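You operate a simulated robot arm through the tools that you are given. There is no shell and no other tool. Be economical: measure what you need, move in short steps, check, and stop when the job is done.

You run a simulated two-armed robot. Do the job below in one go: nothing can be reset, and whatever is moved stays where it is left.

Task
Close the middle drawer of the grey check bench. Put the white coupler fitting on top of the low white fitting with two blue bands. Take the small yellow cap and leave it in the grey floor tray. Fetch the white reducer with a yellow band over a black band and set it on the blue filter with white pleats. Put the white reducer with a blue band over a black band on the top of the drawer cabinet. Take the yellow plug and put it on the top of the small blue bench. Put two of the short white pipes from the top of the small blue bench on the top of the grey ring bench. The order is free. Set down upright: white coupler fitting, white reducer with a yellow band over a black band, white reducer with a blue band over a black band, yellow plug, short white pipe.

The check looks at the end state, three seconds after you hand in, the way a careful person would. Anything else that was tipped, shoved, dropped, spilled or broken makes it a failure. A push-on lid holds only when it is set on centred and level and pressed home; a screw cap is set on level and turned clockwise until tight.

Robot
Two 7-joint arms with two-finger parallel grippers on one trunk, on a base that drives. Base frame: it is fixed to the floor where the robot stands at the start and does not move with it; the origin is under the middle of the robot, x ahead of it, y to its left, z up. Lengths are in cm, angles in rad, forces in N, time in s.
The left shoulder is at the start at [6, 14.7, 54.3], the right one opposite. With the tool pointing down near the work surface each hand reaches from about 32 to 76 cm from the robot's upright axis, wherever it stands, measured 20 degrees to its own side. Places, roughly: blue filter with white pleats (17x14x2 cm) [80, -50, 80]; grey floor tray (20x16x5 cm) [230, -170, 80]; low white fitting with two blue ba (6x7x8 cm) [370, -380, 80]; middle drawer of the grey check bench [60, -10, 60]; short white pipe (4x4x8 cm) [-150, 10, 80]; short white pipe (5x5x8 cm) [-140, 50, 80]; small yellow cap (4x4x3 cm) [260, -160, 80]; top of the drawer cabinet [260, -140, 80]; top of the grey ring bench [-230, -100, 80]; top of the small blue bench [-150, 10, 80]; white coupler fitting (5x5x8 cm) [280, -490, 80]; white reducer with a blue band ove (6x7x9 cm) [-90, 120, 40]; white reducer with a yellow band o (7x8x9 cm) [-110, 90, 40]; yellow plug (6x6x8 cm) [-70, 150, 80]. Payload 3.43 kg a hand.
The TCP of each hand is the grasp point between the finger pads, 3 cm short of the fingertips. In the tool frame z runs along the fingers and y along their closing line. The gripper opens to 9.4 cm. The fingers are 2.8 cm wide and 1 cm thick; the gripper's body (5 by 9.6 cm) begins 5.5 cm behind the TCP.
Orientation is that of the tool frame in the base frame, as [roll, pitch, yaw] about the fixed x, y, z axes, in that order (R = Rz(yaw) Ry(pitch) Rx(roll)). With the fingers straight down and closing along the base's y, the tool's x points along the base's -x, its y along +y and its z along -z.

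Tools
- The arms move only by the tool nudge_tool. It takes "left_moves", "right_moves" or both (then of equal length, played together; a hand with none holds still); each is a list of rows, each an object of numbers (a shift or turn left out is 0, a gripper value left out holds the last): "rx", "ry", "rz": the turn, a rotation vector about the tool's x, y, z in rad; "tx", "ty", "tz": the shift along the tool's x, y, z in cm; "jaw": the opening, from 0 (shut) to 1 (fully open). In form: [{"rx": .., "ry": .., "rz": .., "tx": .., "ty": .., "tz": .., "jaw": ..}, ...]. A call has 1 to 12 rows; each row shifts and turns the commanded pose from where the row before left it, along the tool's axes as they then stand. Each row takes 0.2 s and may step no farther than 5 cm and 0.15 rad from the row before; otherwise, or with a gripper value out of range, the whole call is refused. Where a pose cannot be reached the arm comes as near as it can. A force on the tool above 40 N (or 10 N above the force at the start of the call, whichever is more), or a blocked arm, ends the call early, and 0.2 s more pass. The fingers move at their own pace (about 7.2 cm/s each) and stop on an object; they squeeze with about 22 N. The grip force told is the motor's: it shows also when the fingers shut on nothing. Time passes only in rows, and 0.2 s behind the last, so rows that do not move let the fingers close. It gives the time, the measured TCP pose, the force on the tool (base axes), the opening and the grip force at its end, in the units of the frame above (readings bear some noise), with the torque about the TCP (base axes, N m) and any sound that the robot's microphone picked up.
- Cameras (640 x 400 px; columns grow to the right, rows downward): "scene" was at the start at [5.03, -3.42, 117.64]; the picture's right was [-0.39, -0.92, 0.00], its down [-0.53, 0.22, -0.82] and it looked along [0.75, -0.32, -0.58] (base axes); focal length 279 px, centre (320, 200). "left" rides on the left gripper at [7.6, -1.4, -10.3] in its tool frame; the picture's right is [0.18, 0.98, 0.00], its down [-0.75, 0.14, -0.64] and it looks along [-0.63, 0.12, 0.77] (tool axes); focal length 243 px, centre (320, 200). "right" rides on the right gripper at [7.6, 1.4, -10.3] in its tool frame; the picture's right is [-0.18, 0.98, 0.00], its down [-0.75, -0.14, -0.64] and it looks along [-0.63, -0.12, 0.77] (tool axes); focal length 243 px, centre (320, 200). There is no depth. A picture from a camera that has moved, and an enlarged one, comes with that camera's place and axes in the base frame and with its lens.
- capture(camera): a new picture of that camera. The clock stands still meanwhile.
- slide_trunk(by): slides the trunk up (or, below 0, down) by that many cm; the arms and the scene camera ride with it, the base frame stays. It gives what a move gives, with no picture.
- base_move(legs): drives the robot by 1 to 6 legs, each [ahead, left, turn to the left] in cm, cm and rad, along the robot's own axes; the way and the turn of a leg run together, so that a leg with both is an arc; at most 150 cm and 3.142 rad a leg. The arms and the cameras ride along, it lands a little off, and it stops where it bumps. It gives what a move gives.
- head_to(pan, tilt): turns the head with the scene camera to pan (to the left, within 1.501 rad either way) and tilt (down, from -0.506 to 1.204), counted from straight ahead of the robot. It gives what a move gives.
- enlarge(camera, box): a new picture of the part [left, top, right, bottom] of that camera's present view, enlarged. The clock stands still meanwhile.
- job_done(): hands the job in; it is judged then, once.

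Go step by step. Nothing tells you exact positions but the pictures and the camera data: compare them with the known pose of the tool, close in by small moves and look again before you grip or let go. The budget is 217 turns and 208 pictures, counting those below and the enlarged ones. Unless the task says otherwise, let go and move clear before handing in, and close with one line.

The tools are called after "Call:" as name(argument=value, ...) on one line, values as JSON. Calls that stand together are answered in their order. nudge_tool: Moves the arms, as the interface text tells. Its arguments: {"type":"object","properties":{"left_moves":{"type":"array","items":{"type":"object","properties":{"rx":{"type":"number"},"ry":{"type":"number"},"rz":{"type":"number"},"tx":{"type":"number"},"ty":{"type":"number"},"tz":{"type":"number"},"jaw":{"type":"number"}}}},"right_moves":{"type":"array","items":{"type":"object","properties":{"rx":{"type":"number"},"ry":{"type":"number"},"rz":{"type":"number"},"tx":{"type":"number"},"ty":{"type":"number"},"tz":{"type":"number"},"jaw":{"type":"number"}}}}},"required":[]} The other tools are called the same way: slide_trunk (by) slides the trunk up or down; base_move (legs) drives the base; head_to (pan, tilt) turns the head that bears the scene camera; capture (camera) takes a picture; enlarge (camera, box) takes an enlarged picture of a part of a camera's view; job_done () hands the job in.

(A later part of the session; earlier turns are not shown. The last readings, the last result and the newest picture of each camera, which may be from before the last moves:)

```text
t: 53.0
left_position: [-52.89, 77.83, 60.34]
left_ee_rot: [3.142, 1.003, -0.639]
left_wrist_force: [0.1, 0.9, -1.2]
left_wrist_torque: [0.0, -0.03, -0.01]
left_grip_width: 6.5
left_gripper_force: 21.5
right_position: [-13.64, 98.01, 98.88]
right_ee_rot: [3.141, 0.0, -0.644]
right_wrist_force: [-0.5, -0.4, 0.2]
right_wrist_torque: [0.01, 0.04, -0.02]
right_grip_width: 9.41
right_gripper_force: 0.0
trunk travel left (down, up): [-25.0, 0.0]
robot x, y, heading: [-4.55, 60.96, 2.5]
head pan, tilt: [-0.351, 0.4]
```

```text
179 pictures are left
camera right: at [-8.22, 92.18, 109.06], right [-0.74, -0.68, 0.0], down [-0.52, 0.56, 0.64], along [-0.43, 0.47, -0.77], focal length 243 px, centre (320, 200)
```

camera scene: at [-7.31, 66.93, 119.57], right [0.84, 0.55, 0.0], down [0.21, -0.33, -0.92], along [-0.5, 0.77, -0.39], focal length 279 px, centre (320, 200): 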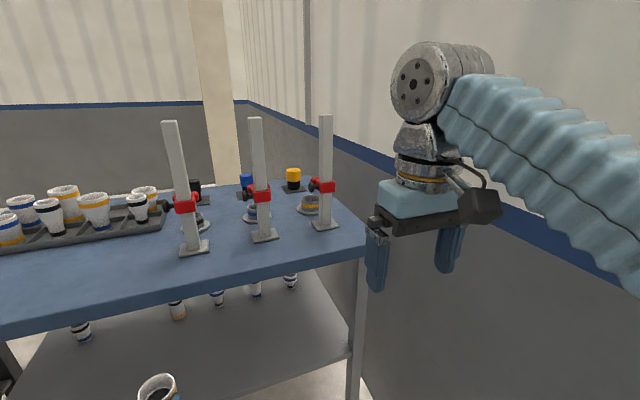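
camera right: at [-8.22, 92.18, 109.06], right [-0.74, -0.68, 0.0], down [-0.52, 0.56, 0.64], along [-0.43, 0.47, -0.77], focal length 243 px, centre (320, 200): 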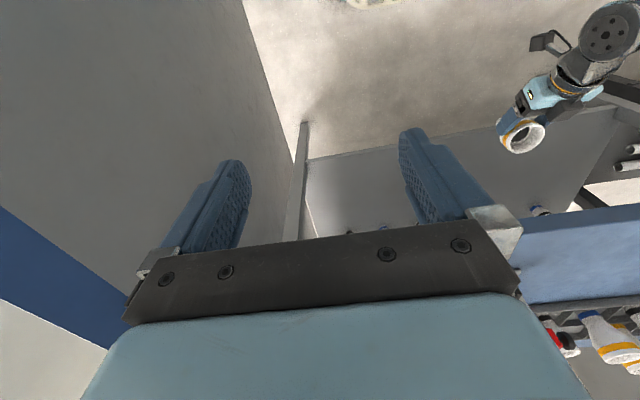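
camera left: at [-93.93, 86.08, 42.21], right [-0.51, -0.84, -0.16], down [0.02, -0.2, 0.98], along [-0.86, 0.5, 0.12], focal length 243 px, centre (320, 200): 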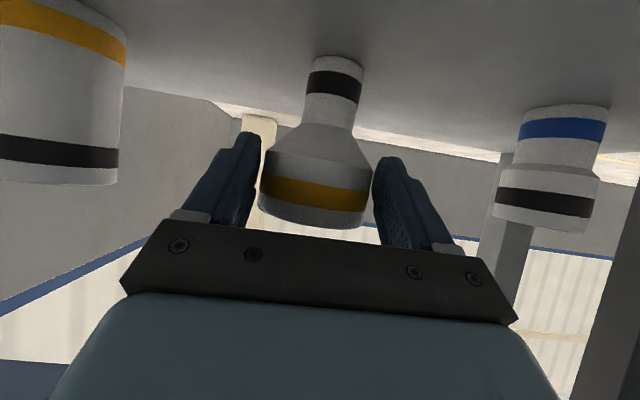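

The left grip width changed from 7.1 to 6.5; I'll check the held reducer, and enlarge the plug area.

Call:
capture(camera="left")

Call:
enlarge(camera="scene", box=[140, 100, 380, 260])

```text
178 pictures are left
camera left: at [-41.92, 71.38, 59.48], right [-0.51, -0.85, -0.16], down [0.02, -0.2, 0.98], along [-0.86, 0.5, 0.12], focal length 243 px, centre (320, 200)
```

left: 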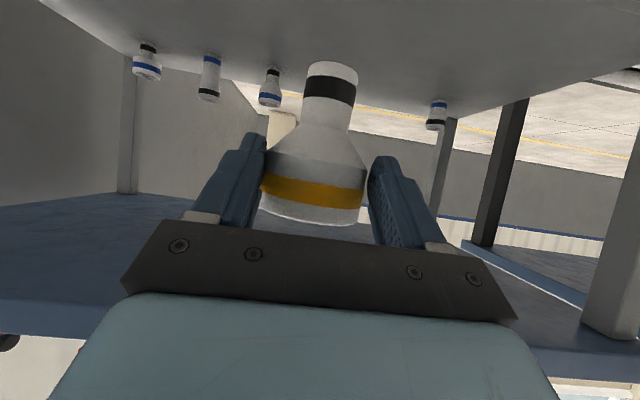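

```text
2.50 times, centred on (260, 180) of scene
camera zoom: at [-7.31, 66.93, 119.57], right [0.84, 0.55, 0.0], down [0.21, -0.33, -0.92], along [-0.5, 0.77, -0.39], focal length 698 px, centre (470, 250)
```

zoom: 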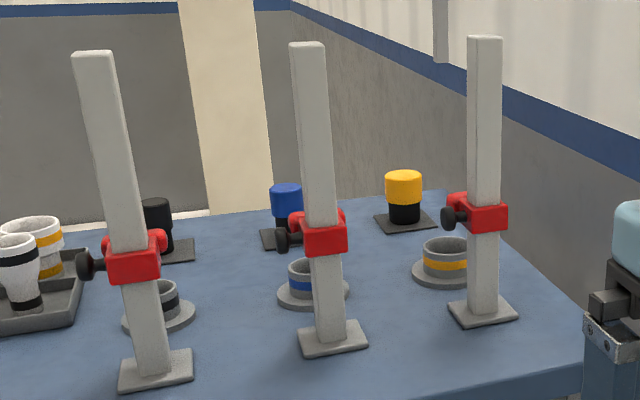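

The reducer turned a little in the grip. I'll set it down on the clear front part of this table and later re-grip it properly. First raise and bring it over the table.

Call:
nudge_tool(left_moves=[{"tz": -2.42, "tx": -3.8}, {"tz": -2.42, "tx": -3.8}, {"tz": -2.42, "tx": -3.8}, {"tz": -2.42, "tx": -3.8}, {"tz": -2.42, "tx": -3.8}, {"tz": -2.42, "tx": -3.8}, {"tz": -2.42, "tx": -3.8}])

Call:
nudge_tool(left_moves=[{"tz": 2.53, "tx": -1.61}, {"tz": 2.53, "tx": -1.61}, {"tz": 2.53, "tx": -1.61}, {"tz": 2.53, "tx": -1.61}, {"tz": 2.53, "tx": -1.61}, {"tz": 2.53, "tx": -1.61}])

Call:
head_to(pan=0.1, tilt=0.5)

Call:
capture(camera="scene")

Call:
capture(camera="left")

```text
t: 54.6
left_position: [-53.2, 77.73, 92.08]
left_ee_rot: [-3.139, 1.002, -0.642]
left_wrist_force: [0.1, -0.3, -0.8]
left_wrist_torque: [0.02, -0.03, 0.0]
left_grip_width: 6.45
left_gripper_force: 21.9
right_position: [-13.57, 97.98, 98.86]
right_ee_rot: [-3.141, 0.0, -0.64]
right_wrist_force: [-0.1, -0.7, 0.1]
right_wrist_torque: [-0.02, 0.02, 0.01]
right_grip_width: 9.4
right_gripper_force: 0.1
trunk travel left (down, up): [-25.0, 0.0]
robot x, y, heading: [-4.6, 61.17, 2.501]
head pan, tilt: [-0.351, 0.4]
```

```text
t: 56.0
left_position: [-67.41, 88.6, 91.81]
left_ee_rot: [3.141, 1.002, -0.64]
left_wrist_force: [0.2, 1.0, -0.7]
left_wrist_torque: [-0.04, -0.03, 0.01]
left_grip_width: 6.46
left_gripper_force: 21.9
right_position: [-13.58, 97.94, 98.77]
right_ee_rot: [-3.141, -0.001, -0.642]
right_wrist_force: [0.0, 0.0, -0.4]
right_wrist_torque: [-0.01, 0.01, 0.02]
right_grip_width: 9.42
right_gripper_force: 0.1
trunk travel left (down, up): [-25.0, 0.0]
robot x, y, heading: [-4.72, 60.67, 2.502]
head pan, tilt: [-0.351, 0.4]
```

```text
t: 56.9
left_position: [-67.35, 88.46, 91.7]
left_ee_rot: [3.141, 1.004, -0.64]
left_wrist_force: [-0.1, -0.8, -1.8]
left_wrist_torque: [-0.02, -0.04, 0.03]
left_grip_width: 6.45
left_gripper_force: 22.3
right_position: [-13.62, 98.03, 98.82]
right_ee_rot: [-3.141, 0.0, -0.642]
right_wrist_force: [-0.2, -0.4, -0.4]
right_wrist_torque: [0.01, -0.03, 0.02]
right_grip_width: 9.37
right_gripper_force: 0.1
trunk travel left (down, up): [-25.0, 0.0]
robot x, y, heading: [-4.6, 61.04, 2.501]
head pan, tilt: [0.099, 0.499]
```

```text
176 pictures are left
camera scene: at [-10.03, 63.88, 118.66], right [0.52, 0.86, 0.0], down [0.41, -0.25, -0.88], along [-0.75, 0.45, -0.48], focal length 279 px, centre (320, 200)
```

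scene: 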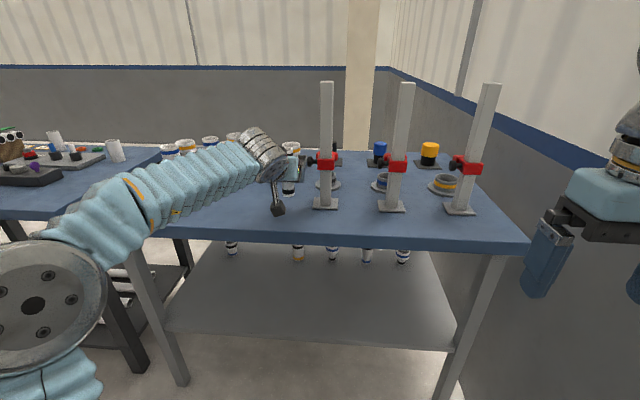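

```text
175 pictures are left
camera left: at [-56.4, 82.11, 90.91], right [-0.51, -0.85, -0.16], down [0.02, -0.2, 0.98], along [-0.86, 0.5, 0.12], focal length 243 px, centre (320, 200)
```

left: 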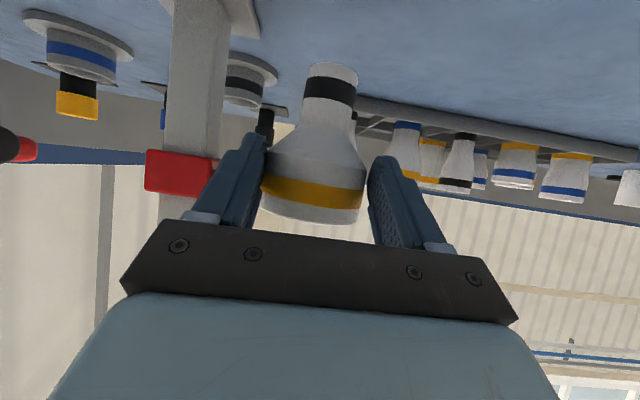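

Clear spot beneath. Lower gently until contact.

Call:
nudge_tool(left_moves=[{"tz": 0.27, "tx": 0.42}, {"tz": 0.27, "tx": 0.42}, {"tz": 0.27, "tx": 0.42}, {"tz": 0.27, "tx": 0.42}, {"tz": 0.27, "tx": 0.42}])

Call:
capture(camera="left")

```text
t: 58.1
left_position: [-67.32, 88.56, 89.3]
left_ee_rot: [-3.139, 1.003, -0.641]
left_wrist_force: [0.1, 0.3, -0.3]
left_wrist_torque: [-0.01, -0.04, 0.01]
left_grip_width: 6.43
left_gripper_force: 22.0
right_position: [-13.54, 98.05, 98.97]
right_ee_rot: [3.14, 0.001, -0.644]
right_wrist_force: [0.0, -0.7, 0.4]
right_wrist_torque: [0.03, 0.01, -0.03]
right_grip_width: 9.4
right_gripper_force: 0.0
trunk travel left (down, up): [-25.0, 0.0]
robot x, y, heading: [-4.66, 60.66, 2.501]
head pan, tilt: [0.099, 0.499]
```

```text
174 pictures are left
camera left: at [-56.34, 82.2, 88.52], right [-0.51, -0.85, -0.16], down [0.02, -0.2, 0.98], along [-0.86, 0.5, 0.12], focal length 243 px, centre (320, 200)
```

left: 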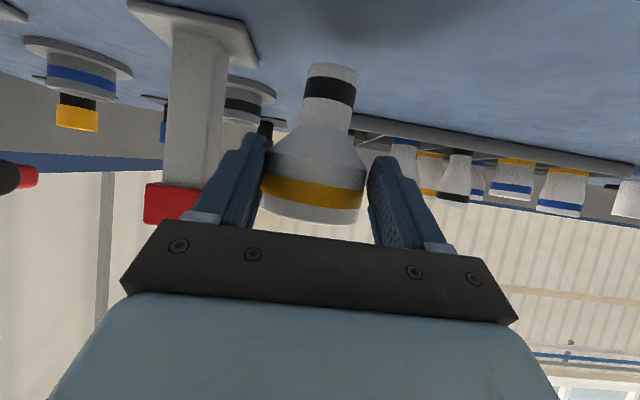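

Still just above. Continue down in small steps.

Call:
nudge_tool(left_moves=[{"tz": 0.16, "tx": 0.25}, {"tz": 0.16, "tx": 0.25}, {"tz": 0.16, "tx": 0.25}, {"tz": 0.16, "tx": 0.25}, {"tz": 0.16, "tx": 0.25}])

Call:
capture(camera="left")

```text
t: 59.3
left_position: [-67.34, 88.6, 87.89]
left_ee_rot: [3.141, 1.003, -0.642]
left_wrist_force: [0.5, -0.1, -0.6]
left_wrist_torque: [0.0, -0.01, -0.02]
left_grip_width: 6.45
left_gripper_force: 22.4
right_position: [-13.5, 97.9, 98.91]
right_ee_rot: [3.14, 0.0, -0.641]
right_wrist_force: [0.9, -0.3, -0.3]
right_wrist_torque: [-0.01, 0.01, -0.01]
right_grip_width: 9.41
right_gripper_force: 0.1
trunk travel left (down, up): [-25.0, 0.0]
robot x, y, heading: [-4.43, 60.98, 2.499]
head pan, tilt: [0.099, 0.499]
```

```text
173 pictures are left
camera left: at [-56.47, 82.2, 87.07], right [-0.51, -0.85, -0.16], down [0.02, -0.2, 0.98], along [-0.86, 0.5, 0.12], focal length 243 px, centre (320, 200)
```

left: 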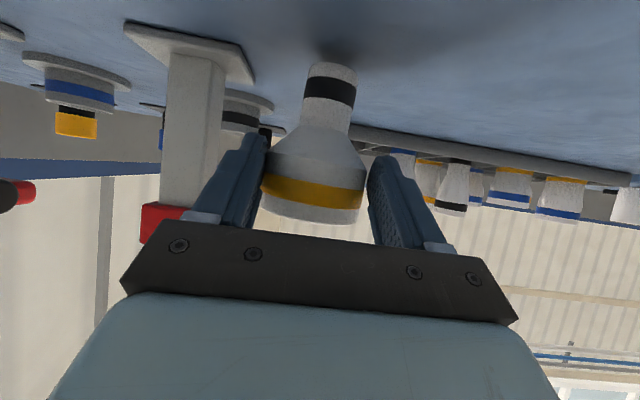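

Contact shadow is close; continue.

Call:
nudge_tool(left_moves=[{"tz": 0.13, "tx": 0.21}, {"tz": 0.13, "tx": 0.21}, {"tz": 0.13, "tx": 0.21}, {"tz": 0.13, "tx": 0.21}, {"tz": 0.13, "tx": 0.21}])

Call:
capture(camera="left")

```text
t: 60.5
left_position: [-67.27, 88.54, 86.95]
left_ee_rot: [-3.138, 1.01, -0.642]
left_wrist_force: [-1.7, -1.7, 14.7]
left_wrist_torque: [0.32, 0.42, 0.04]
left_grip_width: 6.44
left_gripper_force: 22.2
right_position: [-13.47, 97.93, 98.93]
right_ee_rot: [3.14, 0.001, -0.642]
right_wrist_force: [-0.1, 0.3, 0.3]
right_wrist_torque: [-0.02, -0.02, -0.02]
right_grip_width: 9.4
right_gripper_force: 0.1
trunk travel left (down, up): [-25.0, 0.0]
robot x, y, heading: [-4.42, 61.06, 2.505]
head pan, tilt: [0.099, 0.499]
```

```text
172 pictures are left
camera left: at [-56.36, 82.09, 86.04], right [-0.51, -0.85, -0.16], down [0.03, -0.2, 0.98], along [-0.86, 0.49, 0.13], focal length 243 px, centre (320, 200)
```

left: 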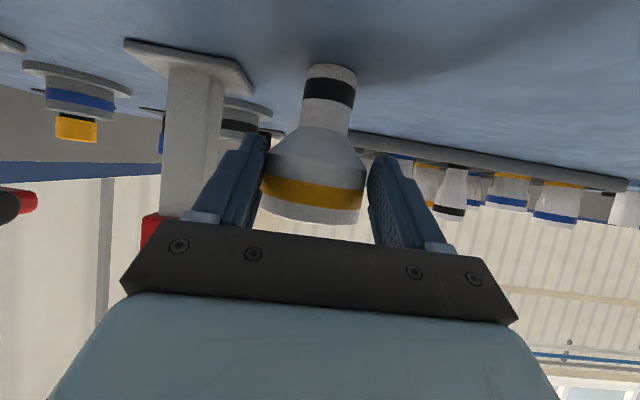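

Contact (15 N). Ease off slightly, open, and back away.

Call:
nudge_tool(left_moves=[{"tz": -0.05, "tx": -0.08}, {"jaw": 1}, {}, {}])

Call:
capture(camera="left")

```text
t: 61.5
left_position: [-67.32, 88.6, 86.85]
left_ee_rot: [-3.14, 1.004, -0.643]
left_wrist_force: [-0.1, 0.1, 0.0]
left_wrist_torque: [0.03, 0.01, 0.03]
left_grip_width: 9.39
left_gripper_force: 0.1
right_position: [-13.65, 97.95, 98.81]
right_ee_rot: [3.14, 0.0, -0.644]
right_wrist_force: [0.0, -1.2, 0.3]
right_wrist_torque: [0.03, 0.02, 0.0]
right_grip_width: 9.41
right_gripper_force: 0.1
trunk travel left (down, up): [-25.0, 0.0]
robot x, y, heading: [-4.41, 60.81, 2.499]
head pan, tilt: [0.099, 0.499]
```

```text
171 pictures are left
camera left: at [-56.37, 82.16, 85.91], right [-0.51, -0.85, -0.16], down [0.02, -0.19, 0.98], along [-0.86, 0.5, 0.12], focal length 243 px, centre (320, 200)
```

left: 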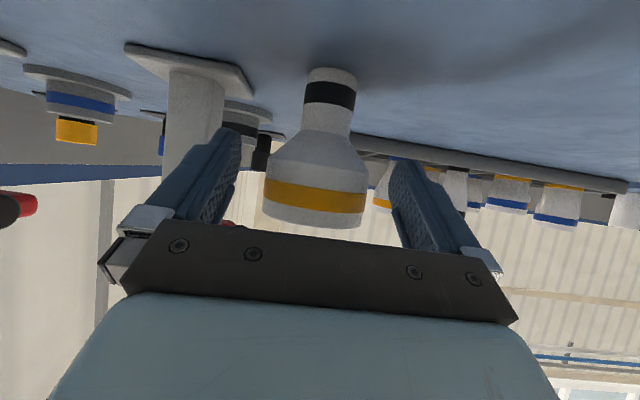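

It stands upright, about 3.5 cm deeper than my grip was. I'll advance and grip it fully.

Call:
nudge_tool(left_moves=[{"tz": 0.93, "tx": -0.59}, {"tz": 0.93, "tx": -0.59}, {"tz": 0.93, "tx": -0.59}])

Call:
capture(camera="left")

```text
t: 62.3
left_position: [-69.89, 90.46, 86.81]
left_ee_rot: [-3.141, 1.005, -0.639]
left_wrist_force: [0.3, 0.2, -0.1]
left_wrist_torque: [0.01, -0.02, 0.0]
left_grip_width: 9.44
left_gripper_force: 0.1
right_position: [-13.5, 98.03, 98.85]
right_ee_rot: [3.141, 0.0, -0.64]
right_wrist_force: [-0.1, -0.1, 0.2]
right_wrist_torque: [0.03, 0.03, 0.01]
right_grip_width: 9.4
right_gripper_force: 0.1
trunk travel left (down, up): [-25.0, 0.0]
robot x, y, heading: [-4.52, 60.81, 2.502]
head pan, tilt: [0.099, 0.499]
```

```text
170 pictures are left
camera left: at [-58.95, 84.06, 85.95], right [-0.51, -0.85, -0.16], down [0.02, -0.19, 0.98], along [-0.86, 0.5, 0.12], focal length 243 px, centre (320, 200)
```

left: 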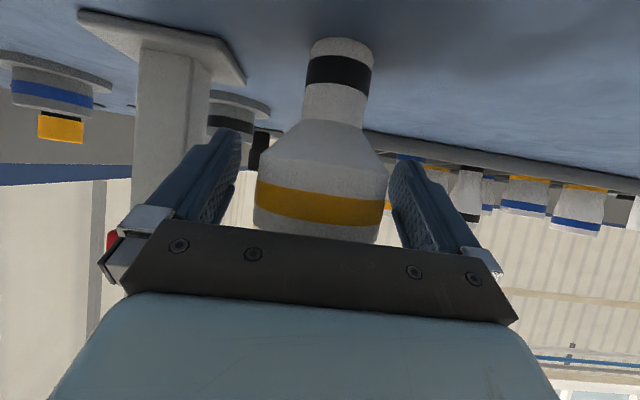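

Now the reducer is at the grasp point. Grip and lift a bit.

Call:
nudge_tool(left_moves=[{"jaw": 0}, {}, {}, {}, {"tz": -1.6, "tx": -2.5}, {"tz": -1.6, "tx": -2.5}, {"tz": -2.53, "tx": 1.61}, {"tz": -2.53, "tx": 1.61}, {"tz": -2.53, "tx": 1.61}, {"tz": -2.53, "tx": 1.61}, {"tz": -2.53, "tx": 1.61}, {"tz": -2.53, "tx": 1.61}])

Call:
capture(camera="left")

```text
t: 64.9
left_position: [-55.46, 79.92, 92.74]
left_ee_rot: [-3.14, 1.004, -0.641]
left_wrist_force: [-0.5, 0.2, -0.9]
left_wrist_torque: [0.02, -0.04, -0.04]
left_grip_width: 6.88
left_gripper_force: 22.5
right_position: [-13.55, 97.96, 98.98]
right_ee_rot: [-3.14, 0.0, -0.641]
right_wrist_force: [0.6, 0.1, -0.3]
right_wrist_torque: [-0.03, 0.02, 0.0]
right_grip_width: 9.4
right_gripper_force: 0.1
trunk travel left (down, up): [-25.0, 0.0]
robot x, y, heading: [-4.6, 61.09, 2.501]
head pan, tilt: [0.099, 0.499]
```

```text
169 pictures are left
camera left: at [-44.57, 73.48, 91.87], right [-0.51, -0.85, -0.16], down [0.02, -0.2, 0.98], along [-0.86, 0.5, 0.12], focal length 243 px, centre (320, 200)
```

left: 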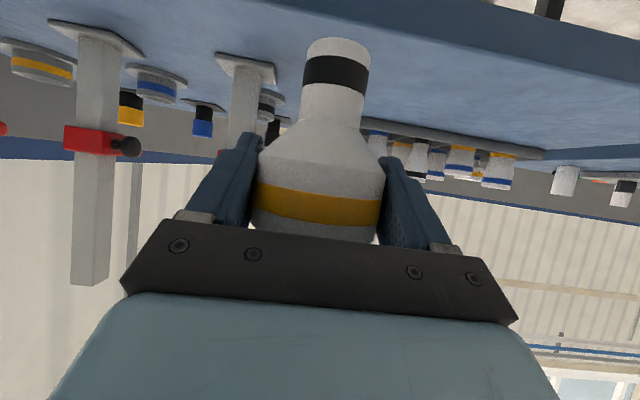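

The plug stands behind the posts and can only be reached from behind the benches, so I'll deliver the yellow/black reducer to the filter first. Move clear of the wall and turn round.

Call:
base_move(legs=[[-15, 0, 0], [0, 40, 0], [0, 0, 3.14]])

Call:
head_to(pan=0, tilt=0.5)

Call:
capture(camera="scene")

```text
t: 75.6
left_position: [33.14, -3.36, 92.72]
left_ee_rot: [-3.141, 1.002, 2.423]
left_wrist_force: [0.0, 0.1, -1.4]
left_wrist_torque: [-0.01, -0.05, 0.02]
left_grip_width: 6.85
left_gripper_force: 22.0
right_position: [-10.18, -18.2, 98.91]
right_ee_rot: [-3.141, 0.001, 2.424]
right_wrist_force: [-0.3, -0.1, -0.2]
right_wrist_torque: [0.0, 0.02, -0.02]
right_grip_width: 9.41
right_gripper_force: 0.1
trunk travel left (down, up): [-25.0, 0.0]
robot x, y, heading: [-16.28, 19.03, -0.722]
head pan, tilt: [0.099, 0.499]
```

```text
t: 76.3
left_position: [33.2, -3.28, 92.8]
left_ee_rot: [-3.141, 1.002, 2.424]
left_wrist_force: [-0.6, 0.4, -1.0]
left_wrist_torque: [0.02, -0.02, 0.0]
left_grip_width: 6.84
left_gripper_force: 21.9
right_position: [-10.11, -18.16, 98.89]
right_ee_rot: [3.141, 0.0, 2.425]
right_wrist_force: [0.0, 0.3, 0.3]
right_wrist_torque: [0.0, -0.01, 0.02]
right_grip_width: 9.41
right_gripper_force: 0.0
trunk travel left (down, up): [-25.0, 0.0]
robot x, y, heading: [-16.23, 19.61, -0.717]
head pan, tilt: [0.0, 0.499]
```

```text
168 pictures are left
camera scene: at [-11.8, 15.47, 118.66], right [-0.66, -0.75, 0.0], down [-0.36, 0.31, -0.88], along [0.66, -0.58, -0.48], focal length 279 px, centre (320, 200)
```

scene: 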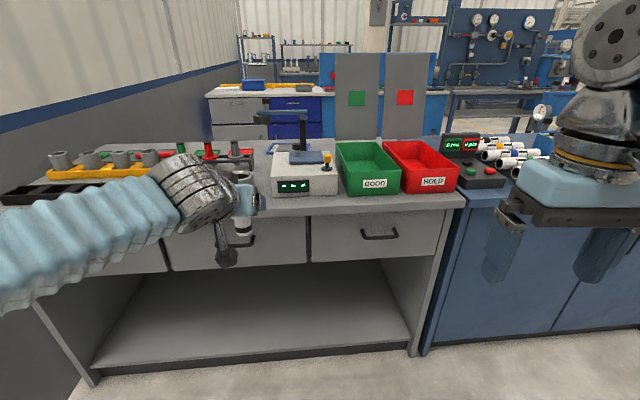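

Call:
enlarge(camera="scene", box=[190, 60, 460, 220])

```text
2.37 times, centred on (325, 140) of scene
camera zoom: at [-11.8, 15.47, 118.66], right [-0.66, -0.75, 0.0], down [-0.36, 0.31, -0.88], along [0.66, -0.58, -0.48], focal length 662 px, centre (308, 342)
```

zoom: 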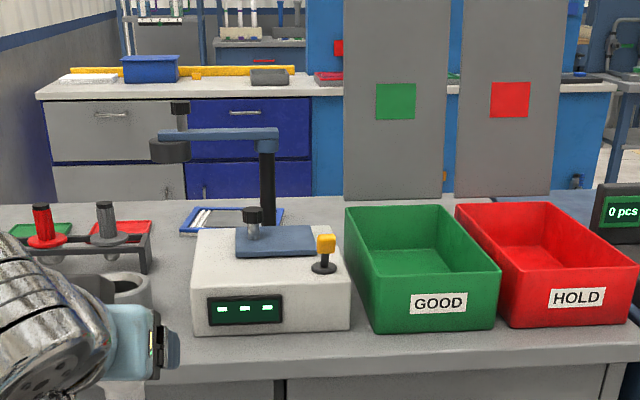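

The filter lies behind the scale, only reachable from behind the check bench. I'll tuck the left hand in with its reducer, and first go round behind the blue benches for plug, pipes and the other reducer; turning to look along the corridor.

Call:
nudge_tool(left_moves=[{"tz": -2.42, "tx": -3.8}, {"tz": -2.42, "tx": -3.8}, {"tz": -2.42, "tx": -3.8}, {"tz": -2.53, "tx": 1.61, "ty": 1.5}, {"tz": -2.53, "tx": 1.61, "ty": 1.5}, {"tz": -2.53, "tx": 1.61, "ty": 1.5}])

Call:
base_move(legs=[[0, 0, -1.5]])

Call:
head_to(pan=0, tilt=0.3)

Call:
capture(camera="scene")

Call:
head_to(pan=0.7, tilt=0.3)

Call:
capture(camera="scene")

```text
t: 77.7
left_position: [29.25, 6.17, 106.44]
left_ee_rot: [-3.141, 1.002, 2.425]
left_wrist_force: [0.5, -1.0, -0.9]
left_wrist_torque: [0.03, 0.01, 0.02]
left_grip_width: 6.85
left_gripper_force: 21.9
right_position: [-10.12, -18.13, 98.86]
right_ee_rot: [-3.141, 0.0, 2.424]
right_wrist_force: [-0.1, -0.1, -0.1]
right_wrist_torque: [-0.03, 0.0, 0.01]
right_grip_width: 9.38
right_gripper_force: 0.1
trunk travel left (down, up): [-25.0, 0.0]
robot x, y, heading: [-16.3, 19.67, -0.712]
head pan, tilt: [0.0, 0.499]
```

```text
t: 81.7
left_position: [-25.99, -26.99, 106.48]
left_ee_rot: [3.142, 1.003, 0.93]
left_wrist_force: [-0.6, -0.2, -0.5]
left_wrist_torque: [0.02, 0.03, 0.02]
left_grip_width: 6.8
left_gripper_force: 22.3
right_position: [-53.38, 10.43, 98.84]
right_ee_rot: [-3.142, 0.001, 0.931]
right_wrist_force: [0.1, -0.2, 0.2]
right_wrist_torque: [0.0, 0.02, -0.01]
right_grip_width: 9.41
right_gripper_force: 0.1
trunk travel left (down, up): [-25.0, 0.0]
robot x, y, heading: [-16.71, 19.4, -2.214]
head pan, tilt: [0.0, 0.499]
```

```text
t: 82.5
left_position: [-26.02, -26.95, 106.4]
left_ee_rot: [-3.14, 1.003, 0.93]
left_wrist_force: [0.1, -0.7, -0.9]
left_wrist_torque: [0.01, 0.0, 0.0]
left_grip_width: 6.81
left_gripper_force: 21.9
right_position: [-53.41, 10.41, 98.72]
right_ee_rot: [3.141, 0.0, 0.93]
right_wrist_force: [-0.4, 0.3, 0.0]
right_wrist_torque: [-0.03, -0.02, 0.02]
right_grip_width: 9.4
right_gripper_force: 0.0
trunk travel left (down, up): [-25.0, 0.0]
robot x, y, heading: [-16.44, 19.36, -2.218]
head pan, tilt: [0.0, 0.3]
```

```text
166 pictures are left
camera scene: at [-20.2, 14.39, 120.49], right [-0.8, 0.6, 0.0], down [0.18, 0.24, -0.96], along [-0.57, -0.77, -0.3], focal length 279 px, centre (320, 200)
```

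scene: 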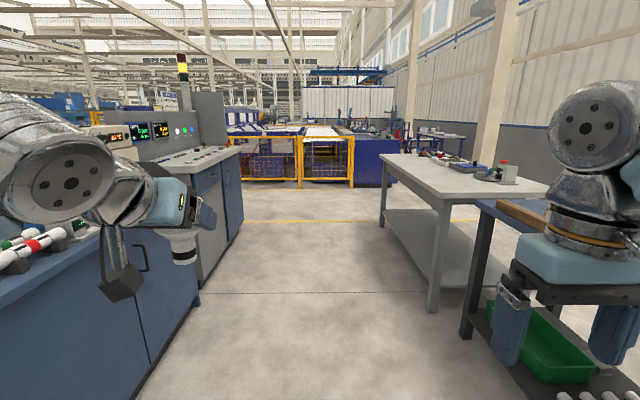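

```text
t: 83.5
left_position: [-26.05, -26.82, 106.44]
left_ee_rot: [3.141, 1.004, 0.93]
left_wrist_force: [0.4, -0.8, -0.2]
left_wrist_torque: [0.02, -0.02, -0.01]
left_grip_width: 6.85
left_gripper_force: 21.8
right_position: [-53.43, 10.42, 98.95]
right_ee_rot: [-3.141, -0.002, 0.928]
right_wrist_force: [-0.1, 0.7, 0.3]
right_wrist_torque: [0.02, 0.01, -0.01]
right_grip_width: 9.42
right_gripper_force: 0.0
trunk travel left (down, up): [-25.0, 0.0]
robot x, y, heading: [-16.58, 19.74, -2.208]
head pan, tilt: [0.7, 0.3]
```

```text
165 pictures are left
camera scene: at [-14.07, 12.56, 120.5], right [-1.0, -0.06, 0.0], down [-0.02, 0.3, -0.96], along [0.06, -0.95, -0.3], focal length 279 px, centre (320, 200)
```

scene: 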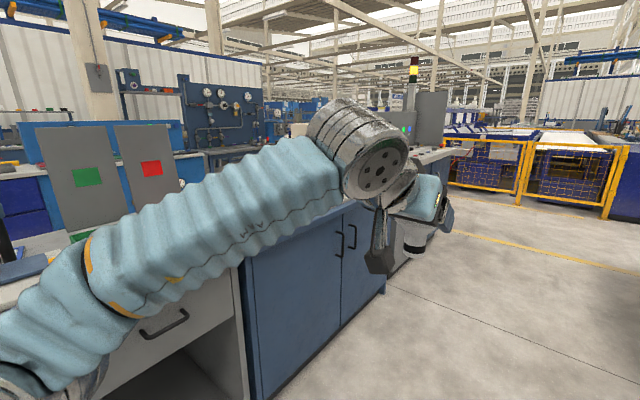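

The corridor is clear to a gap before the yellow fence, with room to turn either way. Driving there.

Call:
base_move(legs=[[125, 0, 0], [125, 0, 0], [122, 0, 0], [0, 0, -1.57]])

Call:
head_to(pan=0, tilt=0.3)

Call:
capture(camera="scene")

Call:
head_to(pan=-0.9, tilt=0.3)

Call:
capture(camera="scene")

```text
t: 105.4
left_position: [-279.21, -278.69, 106.5]
left_ee_rot: [-3.139, 1.004, -0.597]
left_wrist_force: [0.3, -0.6, -1.1]
left_wrist_torque: [0.02, -0.01, -0.01]
left_grip_width: 6.8
left_gripper_force: 22.2
right_position: [-243.08, -249.65, 98.78]
right_ee_rot: [-3.141, 0.0, -0.598]
right_wrist_force: [-0.8, 0.2, -0.7]
right_wrist_torque: [0.0, -0.02, -0.01]
right_grip_width: 9.4
right_gripper_force: 0.0
trunk travel left (down, up): [-25.0, 0.0]
robot x, y, heading: [-232.13, -286.06, 2.543]
head pan, tilt: [0.7, 0.3]
```

```text
t: 106.5
left_position: [-279.18, -278.54, 106.35]
left_ee_rot: [-3.14, 1.004, -0.597]
left_wrist_force: [0.9, -0.2, -1.4]
left_wrist_torque: [-0.01, -0.01, 0.02]
left_grip_width: 6.82
left_gripper_force: 22.0
right_position: [-243.0, -249.7, 98.87]
right_ee_rot: [3.14, 0.0, -0.597]
right_wrist_force: [-0.2, 0.9, 0.5]
right_wrist_torque: [0.01, 0.0, -0.02]
right_grip_width: 9.4
right_gripper_force: 0.1
trunk travel left (down, up): [-25.0, 0.0]
robot x, y, heading: [-232.24, -286.13, 2.544]
head pan, tilt: [0.0, 0.3]
```

```text
164 pictures are left
camera scene: at [-237.68, -282.64, 120.5], right [0.56, 0.83, 0.0], down [0.24, -0.17, -0.96], along [-0.79, 0.54, -0.3], focal length 279 px, centre (320, 200)
```

scene: 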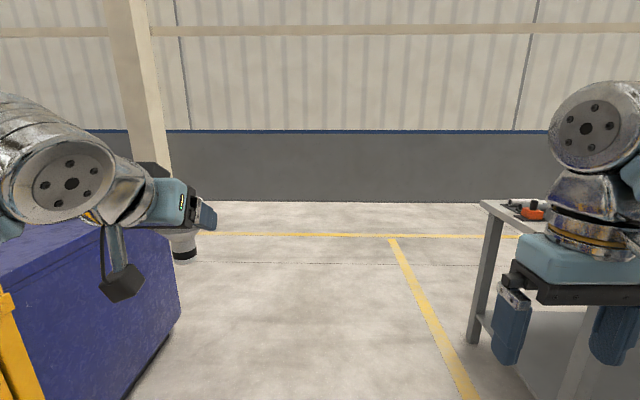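

```text
t: 107.7
left_position: [-279.16, -278.55, 106.43]
left_ee_rot: [-3.139, 1.003, -0.597]
left_wrist_force: [0.1, 0.3, -0.4]
left_wrist_torque: [0.04, -0.01, -0.02]
left_grip_width: 6.79
left_gripper_force: 22.3
right_position: [-243.03, -249.58, 98.96]
right_ee_rot: [-3.142, -0.002, -0.598]
right_wrist_force: [-0.2, 0.4, 1.1]
right_wrist_torque: [-0.01, -0.01, 0.01]
right_grip_width: 9.43
right_gripper_force: 0.1
trunk travel left (down, up): [-25.0, 0.0]
robot x, y, heading: [-232.13, -286.47, 2.545]
head pan, tilt: [-0.901, 0.3]
```

```text
163 pictures are left
camera scene: at [-230.65, -278.57, 120.5], right [1.0, 0.07, 0.0], down [0.02, -0.29, -0.96], along [-0.07, 0.95, -0.3], focal length 279 px, centre (320, 200)
```

scene: 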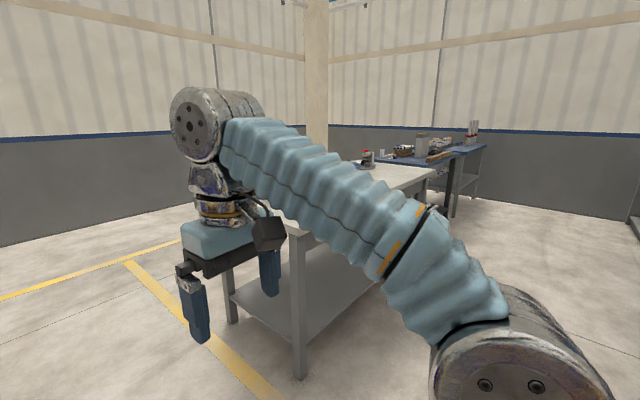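

Clear floor behind the grey bench. I'll drive to the back lane and turn toward the blue benches' rear.

Call:
base_move(legs=[[0, 0, -0.047], [100, 0, 0], [102, 0, 0], [0, 0, -1.55]])

Call:
head_to(pan=0, tilt=0.35)

Call:
capture(camera="scene")

```text
t: 121.8
left_position: [-380.72, -119.82, 106.47]
left_ee_rot: [-3.139, 1.004, -2.23]
left_wrist_force: [0.0, 0.6, -0.9]
left_wrist_torque: [-0.02, 0.01, 0.01]
left_grip_width: 6.76
left_gripper_force: 22.1
right_position: [-354.13, -157.71, 98.8]
right_ee_rot: [-3.141, 0.0, -2.229]
right_wrist_force: [-0.6, -0.1, 0.0]
right_wrist_torque: [0.0, 0.01, -0.03]
right_grip_width: 9.41
right_gripper_force: 0.1
trunk travel left (down, up): [-25.0, 0.0]
robot x, y, heading: [-390.95, -166.19, 0.909]
head pan, tilt: [-0.901, 0.3]
```

```text
t: 123.0
left_position: [-380.76, -119.85, 106.52]
left_ee_rot: [-3.138, 1.004, -2.227]
left_wrist_force: [0.7, 0.7, -0.6]
left_wrist_torque: [0.03, 0.0, 0.02]
left_grip_width: 6.75
left_gripper_force: 22.0
right_position: [-354.14, -157.73, 98.74]
right_ee_rot: [-3.141, 0.001, -2.229]
right_wrist_force: [1.3, 0.4, 0.5]
right_wrist_torque: [-0.02, 0.03, 0.0]
right_grip_width: 9.43
right_gripper_force: 0.2
trunk travel left (down, up): [-25.0, 0.0]
robot x, y, heading: [-391.0, -166.64, 0.914]
head pan, tilt: [0.0, 0.351]
```

```text
162 pictures are left
camera scene: at [-387.43, -161.16, 120.02], right [0.79, -0.61, 0.0], down [-0.21, -0.27, -0.94], along [0.57, 0.74, -0.34], focal length 279 px, centre (320, 200)
```

scene: 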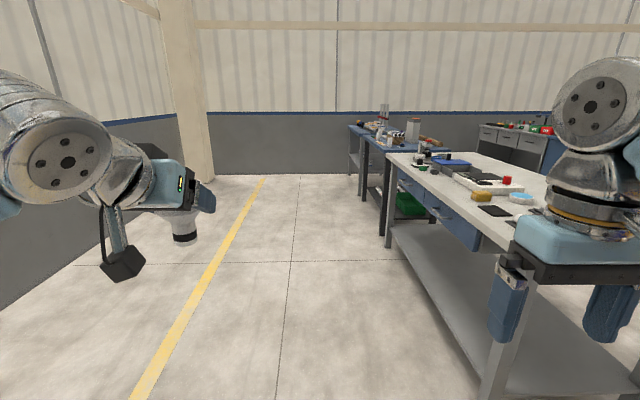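

Good view from behind: grey ring bench, small blue bench, then the big bench. Drive along and turn to face the benches.

Call:
base_move(legs=[[125, 0, 0], [125, 0, 0], [110, 0, 0], [0, 0, -1.54]])

Call:
head_to(pan=0, tilt=0.5)

Call:
capture(camera="scene")

```text
t: 144.4
left_position: [-123.87, 115.67, 106.55]
left_ee_rot: [-3.139, 1.004, 2.546]
left_wrist_force: [0.1, 0.2, -1.1]
left_wrist_torque: [-0.02, 0.0, 0.01]
left_grip_width: 6.73
left_gripper_force: 22.1
right_position: [-159.99, 86.9, 98.99]
right_ee_rot: [-3.14, -0.001, 2.546]
right_wrist_force: [0.6, -0.2, -0.3]
right_wrist_torque: [-0.03, 0.02, -0.02]
right_grip_width: 9.4
right_gripper_force: 0.3
trunk travel left (down, up): [-25.0, 0.0]
robot x, y, heading: [-170.37, 123.28, -0.592]
head pan, tilt: [0.0, 0.351]
```

```text
t: 145.1
left_position: [-123.92, 116.06, 106.49]
left_ee_rot: [-3.14, 1.003, 2.546]
left_wrist_force: [-0.3, -1.0, -1.7]
left_wrist_torque: [-0.02, -0.01, 0.01]
left_grip_width: 6.7
left_gripper_force: 22.0
right_position: [-159.9, 86.96, 98.9]
right_ee_rot: [3.141, 0.001, 2.548]
right_wrist_force: [0.7, 0.3, 0.4]
right_wrist_torque: [0.01, -0.01, 0.01]
right_grip_width: 9.43
right_gripper_force: 0.1
trunk travel left (down, up): [-25.0, 0.0]
robot x, y, heading: [-170.47, 123.95, -0.595]
head pan, tilt: [0.0, 0.499]
```

```text
161 pictures are left
camera scene: at [-165.73, 120.06, 118.66], right [-0.56, -0.83, 0.0], down [-0.4, 0.27, -0.88], along [0.73, -0.49, -0.48], focal length 279 px, centre (320, 200)
```

scene: 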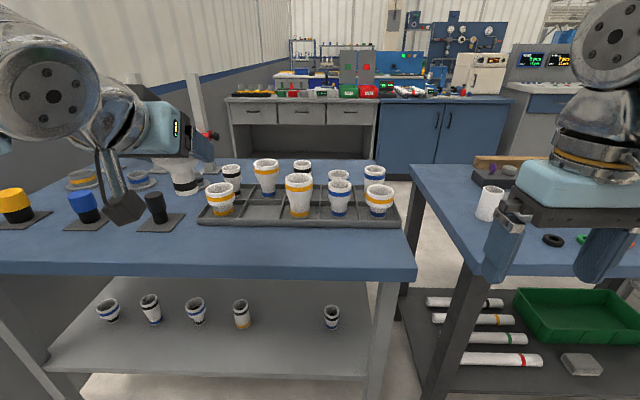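

From behind, everything is near the edge. I'll square up, strafe toward the plug, and check the view before setting the reducer down on the strip at the edge.

Call:
base_move(legs=[[0, 0, -0.05], [0, 44, 0]])

Call:
head_to(pan=0.25, tilt=0.7)

Call:
capture(camera="scene")

Call:
capture(camera="left")

```text
t: 148.2
left_position: [-97.85, 148.39, 106.42]
left_ee_rot: [-3.141, 1.005, 2.489]
left_wrist_force: [0.4, -0.5, -1.3]
left_wrist_torque: [0.02, 0.02, 0.02]
left_grip_width: 6.7
left_gripper_force: 21.9
right_position: [-135.56, 121.37, 98.91]
right_ee_rot: [3.139, 0.0, 2.487]
right_wrist_force: [0.1, 0.7, 0.3]
right_wrist_torque: [0.01, -0.03, 0.01]
right_grip_width: 9.4
right_gripper_force: 0.0
trunk travel left (down, up): [-25.0, 0.0]
robot x, y, heading: [-144.01, 158.77, -0.656]
head pan, tilt: [0.0, 0.499]
```

```text
t: 148.9
left_position: [-97.82, 148.33, 106.55]
left_ee_rot: [-3.141, 1.004, 2.491]
left_wrist_force: [0.3, 1.1, -1.8]
left_wrist_torque: [0.01, 0.02, -0.03]
left_grip_width: 6.73
left_gripper_force: 22.3
right_position: [-135.55, 121.37, 98.93]
right_ee_rot: [3.141, 0.0, 2.489]
right_wrist_force: [-0.2, -1.0, 0.1]
right_wrist_torque: [-0.01, 0.01, -0.02]
right_grip_width: 9.42
right_gripper_force: 0.0
trunk travel left (down, up): [-25.0, 0.0]
robot x, y, heading: [-144.46, 158.78, -0.652]
head pan, tilt: [0.25, 0.7]
```

```text
160 pictures are left
camera scene: at [-138.79, 157.04, 116.89], right [-0.39, -0.92, 0.0], down [-0.59, 0.25, -0.77], along [0.7, -0.3, -0.64], focal length 279 px, centre (320, 200)
```

scene: 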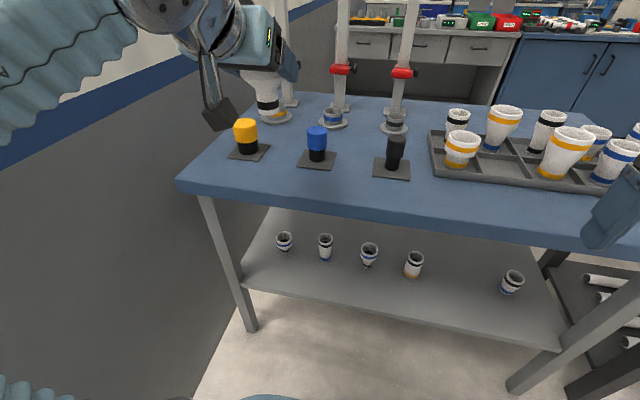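

```text
159 pictures are left
camera left: at [-108.93, 155.0, 105.58], right [0.52, 0.84, -0.16], down [-0.02, 0.2, 0.98], along [0.85, -0.5, 0.12], focal length 243 px, centre (320, 200)
```

left: 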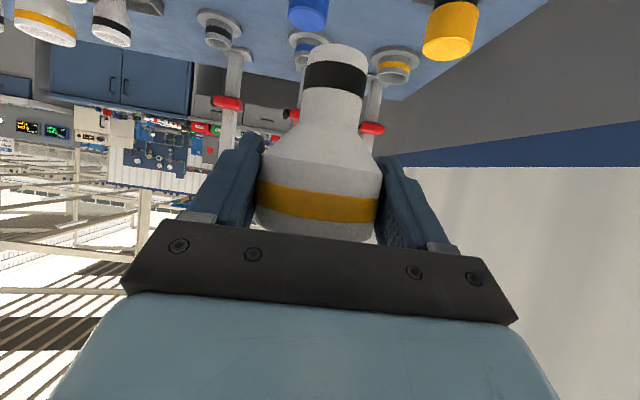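

Positions are consistent. Set the reducer over (53, 8) in the robot frame and go down to just above the table.

Call:
nudge_tool(left_moves=[{"tz": 2.02, "tx": -1.29, "ty": -3}, {"tz": 2.02, "tx": -1.29, "ty": -3}, {"tz": 2.02, "tx": -1.29, "ty": -3}, {"tz": 2.02, "tx": -1.29, "ty": -3}, {"tz": 1.93, "tx": 3.03}, {"tz": 1.93, "tx": 3.03}, {"tz": 1.93, "tx": 3.03}, {"tz": 1.93, "tx": 3.03}, {"tz": 1.93, "tx": 3.03}])

Call:
capture(camera="left")

Call:
capture(camera="scene")

```text
t: 150.9
left_position: [-97.68, 133.37, 88.61]
left_ee_rot: [-3.14, 1.004, 2.49]
left_wrist_force: [-0.4, -0.5, -0.6]
left_wrist_torque: [0.0, -0.01, -0.02]
left_grip_width: 6.74
left_gripper_force: 21.8
right_position: [-135.59, 121.38, 98.89]
right_ee_rot: [3.141, 0.0, 2.489]
right_wrist_force: [-0.4, 0.7, 0.9]
right_wrist_torque: [-0.03, -0.01, 0.04]
right_grip_width: 9.39
right_gripper_force: 0.0
trunk travel left (down, up): [-25.0, 0.0]
robot x, y, heading: [-144.2, 158.55, -0.649]
head pan, tilt: [0.25, 0.7]
```

```text
158 pictures are left
camera left: at [-108.74, 140.0, 87.72], right [0.52, 0.84, -0.16], down [-0.02, 0.2, 0.98], along [0.85, -0.5, 0.12], focal length 243 px, centre (320, 200)
```

left: 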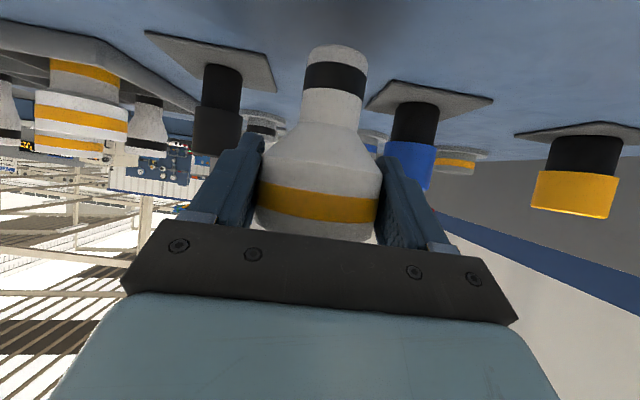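

```text
157 pictures are left
camera scene: at [-138.79, 157.04, 116.89], right [-0.39, -0.92, 0.0], down [-0.59, 0.25, -0.76], along [0.7, -0.3, -0.64], focal length 279 px, centre (320, 200)
```

scene: 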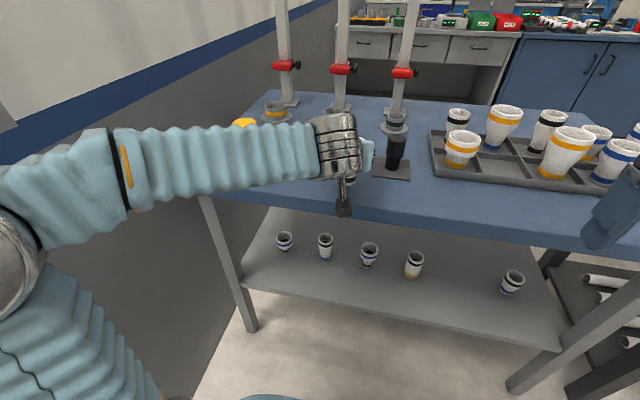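

Over the strip between blue and black plugs. Lower until touch.

Call:
nudge_tool(left_moves=[{"tz": 0.22, "tx": 0.34}, {"tz": 0.22, "tx": 0.34}, {"tz": 0.16, "tx": 0.25}, {"tz": 0.13, "tx": 0.21}, {"tz": 0.13, "tx": 0.21}, {"tz": 0.13, "tx": 0.21}])

Call:
capture(camera="left")

```text
t: 152.3
left_position: [-97.52, 133.2, 86.8]
left_ee_rot: [-3.14, 1.004, 2.491]
left_wrist_force: [0.3, 0.1, 3.9]
left_wrist_torque: [0.02, -0.02, -0.02]
left_grip_width: 6.71
left_gripper_force: 22.2
right_position: [-135.39, 121.46, 98.91]
right_ee_rot: [-3.142, 0.0, 2.488]
right_wrist_force: [1.3, -0.7, -0.7]
right_wrist_torque: [0.01, -0.05, 0.03]
right_grip_width: 9.41
right_gripper_force: 0.0
trunk travel left (down, up): [-25.0, 0.0]
robot x, y, heading: [-143.95, 158.0, -0.655]
head pan, tilt: [0.25, 0.7]
```

```text
156 pictures are left
camera left: at [-108.61, 139.72, 85.9], right [0.52, 0.84, -0.16], down [-0.02, 0.2, 0.98], along [0.86, -0.5, 0.12], focal length 243 px, centre (320, 200)
```

left: 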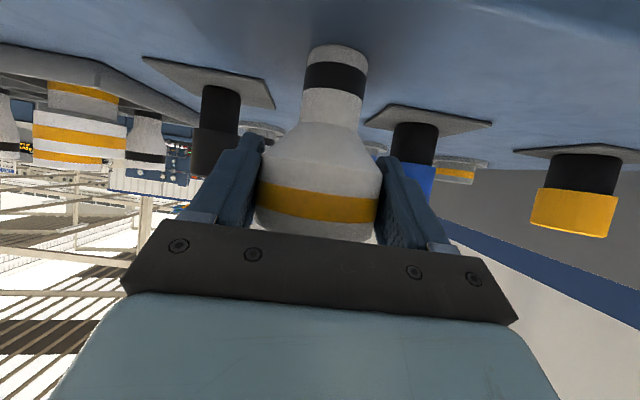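

Touched down at 4 N. Release and back away.

Call:
nudge_tool(left_moves=[{"jaw": 1}, {}, {}, {"tz": -2.95, "tx": 1.88}, {"tz": -2.95, "tx": 1.88}, {"tz": -2.95, "tx": 1.88}, {"tz": -2.95, "tx": 1.88}])

Call:
capture(camera="scene")

Call:
capture(camera="left")

```text
t: 153.9
left_position: [-108.6, 141.41, 86.77]
left_ee_rot: [-3.139, 1.003, 2.489]
left_wrist_force: [-0.4, -0.3, -0.2]
left_wrist_torque: [-0.01, -0.02, 0.0]
left_grip_width: 9.37
left_gripper_force: 0.0
right_position: [-135.52, 121.46, 98.82]
right_ee_rot: [3.141, 0.0, 2.488]
right_wrist_force: [0.5, -0.9, 0.1]
right_wrist_torque: [-0.01, -0.02, -0.01]
right_grip_width: 9.39
right_gripper_force: 0.1
trunk travel left (down, up): [-25.0, 0.0]
robot x, y, heading: [-143.68, 158.46, -0.647]
head pan, tilt: [0.25, 0.7]
```

```text
155 pictures are left
camera scene: at [-138.77, 157.03, 116.89], right [-0.39, -0.92, 0.0], down [-0.59, 0.25, -0.76], along [0.7, -0.3, -0.64], focal length 279 px, centre (320, 200)
```

scene: 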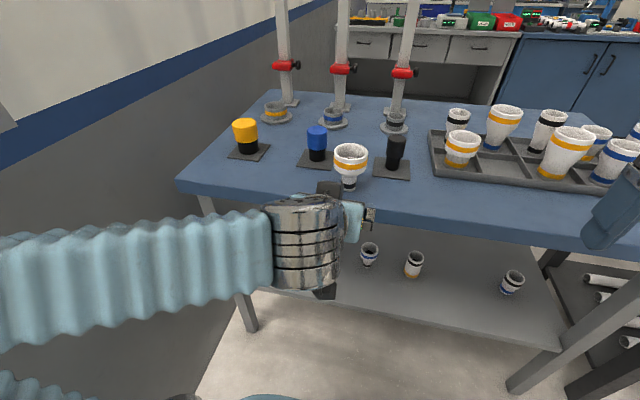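

```text
154 pictures are left
camera left: at [-119.68, 148.1, 85.92], right [0.52, 0.84, -0.16], down [-0.02, 0.2, 0.98], along [0.86, -0.5, 0.12], focal length 243 px, centre (320, 200)
```

left: 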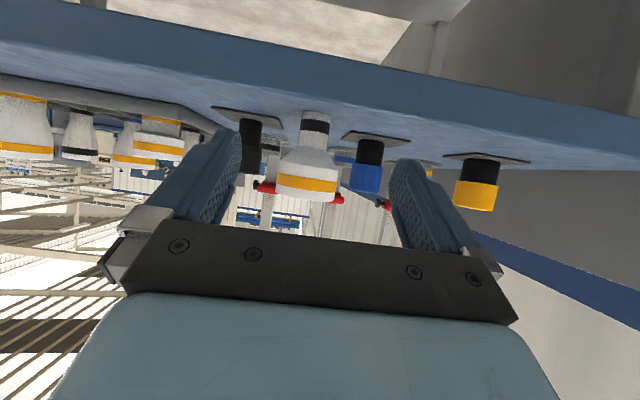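

Reducer is standing. Plug centre ≈ (-74, 149.4), yellow part z 84–88. Slide left and approach.

Call:
nudge_tool(left_moves=[{"ty": 3.9}, {"ty": 3.9}, {"ty": 3.9}, {"ty": 3.9}, {"ty": 3.9}, {"ty": 3.9}, {"ty": 4.0}, {"tz": 2.6, "tx": -1.5}, {"tz": 2.6, "tx": -1.5}, {"tz": 2.5, "tx": -1.6}, {"tz": 2.5, "tx": -1.6}])

Call:
capture(camera="left")

```text
t: 156.3
left_position: [-82.89, 156.03, 86.55]
left_ee_rot: [3.141, 1.005, 2.49]
left_wrist_force: [0.0, 0.6, -0.4]
left_wrist_torque: [-0.01, 0.01, -0.01]
left_grip_width: 9.4
left_gripper_force: 0.1
right_position: [-135.59, 121.5, 98.78]
right_ee_rot: [3.14, -0.001, 2.488]
right_wrist_force: [0.1, 0.0, -0.6]
right_wrist_torque: [-0.01, -0.01, -0.02]
right_grip_width: 9.39
right_gripper_force: 0.1
trunk travel left (down, up): [-25.0, 0.0]
robot x, y, heading: [-144.24, 158.64, -0.647]
head pan, tilt: [0.25, 0.7]
```

```text
153 pictures are left
camera left: at [-93.94, 162.59, 85.68], right [0.52, 0.84, -0.16], down [-0.02, 0.2, 0.98], along [0.86, -0.5, 0.12], focal length 243 px, centre (320, 200)
```

left: 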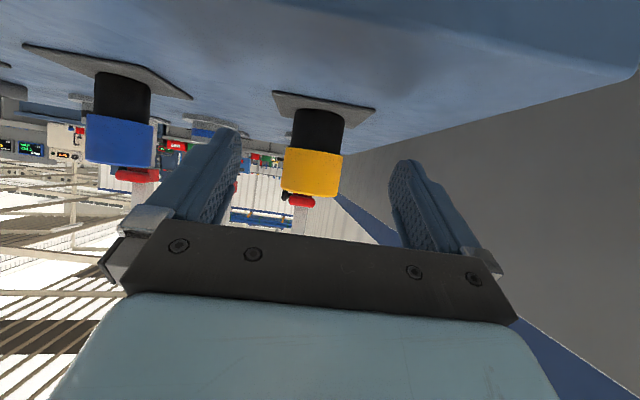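

Aligned; advance 10 cm and check.

Call:
nudge_tool(left_moves=[{"tz": 2.19, "tx": -1.3}, {"tz": 2.19, "tx": -1.3}, {"tz": 2.19, "tx": -1.3}, {"tz": 2.19, "tx": -1.3}])

Call:
capture(camera="left")

```text
t: 157.3
left_position: [-74.46, 149.68, 86.16]
left_ee_rot: [-3.141, 1.004, 2.491]
left_wrist_force: [1.0, 0.4, 0.2]
left_wrist_torque: [0.01, 0.03, -0.05]
left_grip_width: 9.39
left_gripper_force: 0.0
right_position: [-135.52, 121.52, 98.94]
right_ee_rot: [-3.14, 0.001, 2.49]
right_wrist_force: [-1.6, 0.1, -0.2]
right_wrist_torque: [-0.02, 0.01, 0.02]
right_grip_width: 9.41
right_gripper_force: 0.1
trunk travel left (down, up): [-25.0, 0.0]
robot x, y, heading: [-144.38, 158.76, -0.653]
head pan, tilt: [0.25, 0.7]
```

```text
152 pictures are left
camera left: at [-85.45, 156.29, 85.25], right [0.52, 0.84, -0.16], down [-0.02, 0.19, 0.98], along [0.86, -0.5, 0.12], focal length 243 px, centre (320, 200)
```

left: 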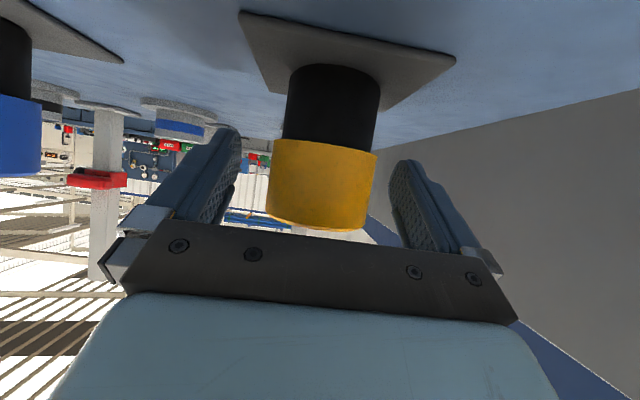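

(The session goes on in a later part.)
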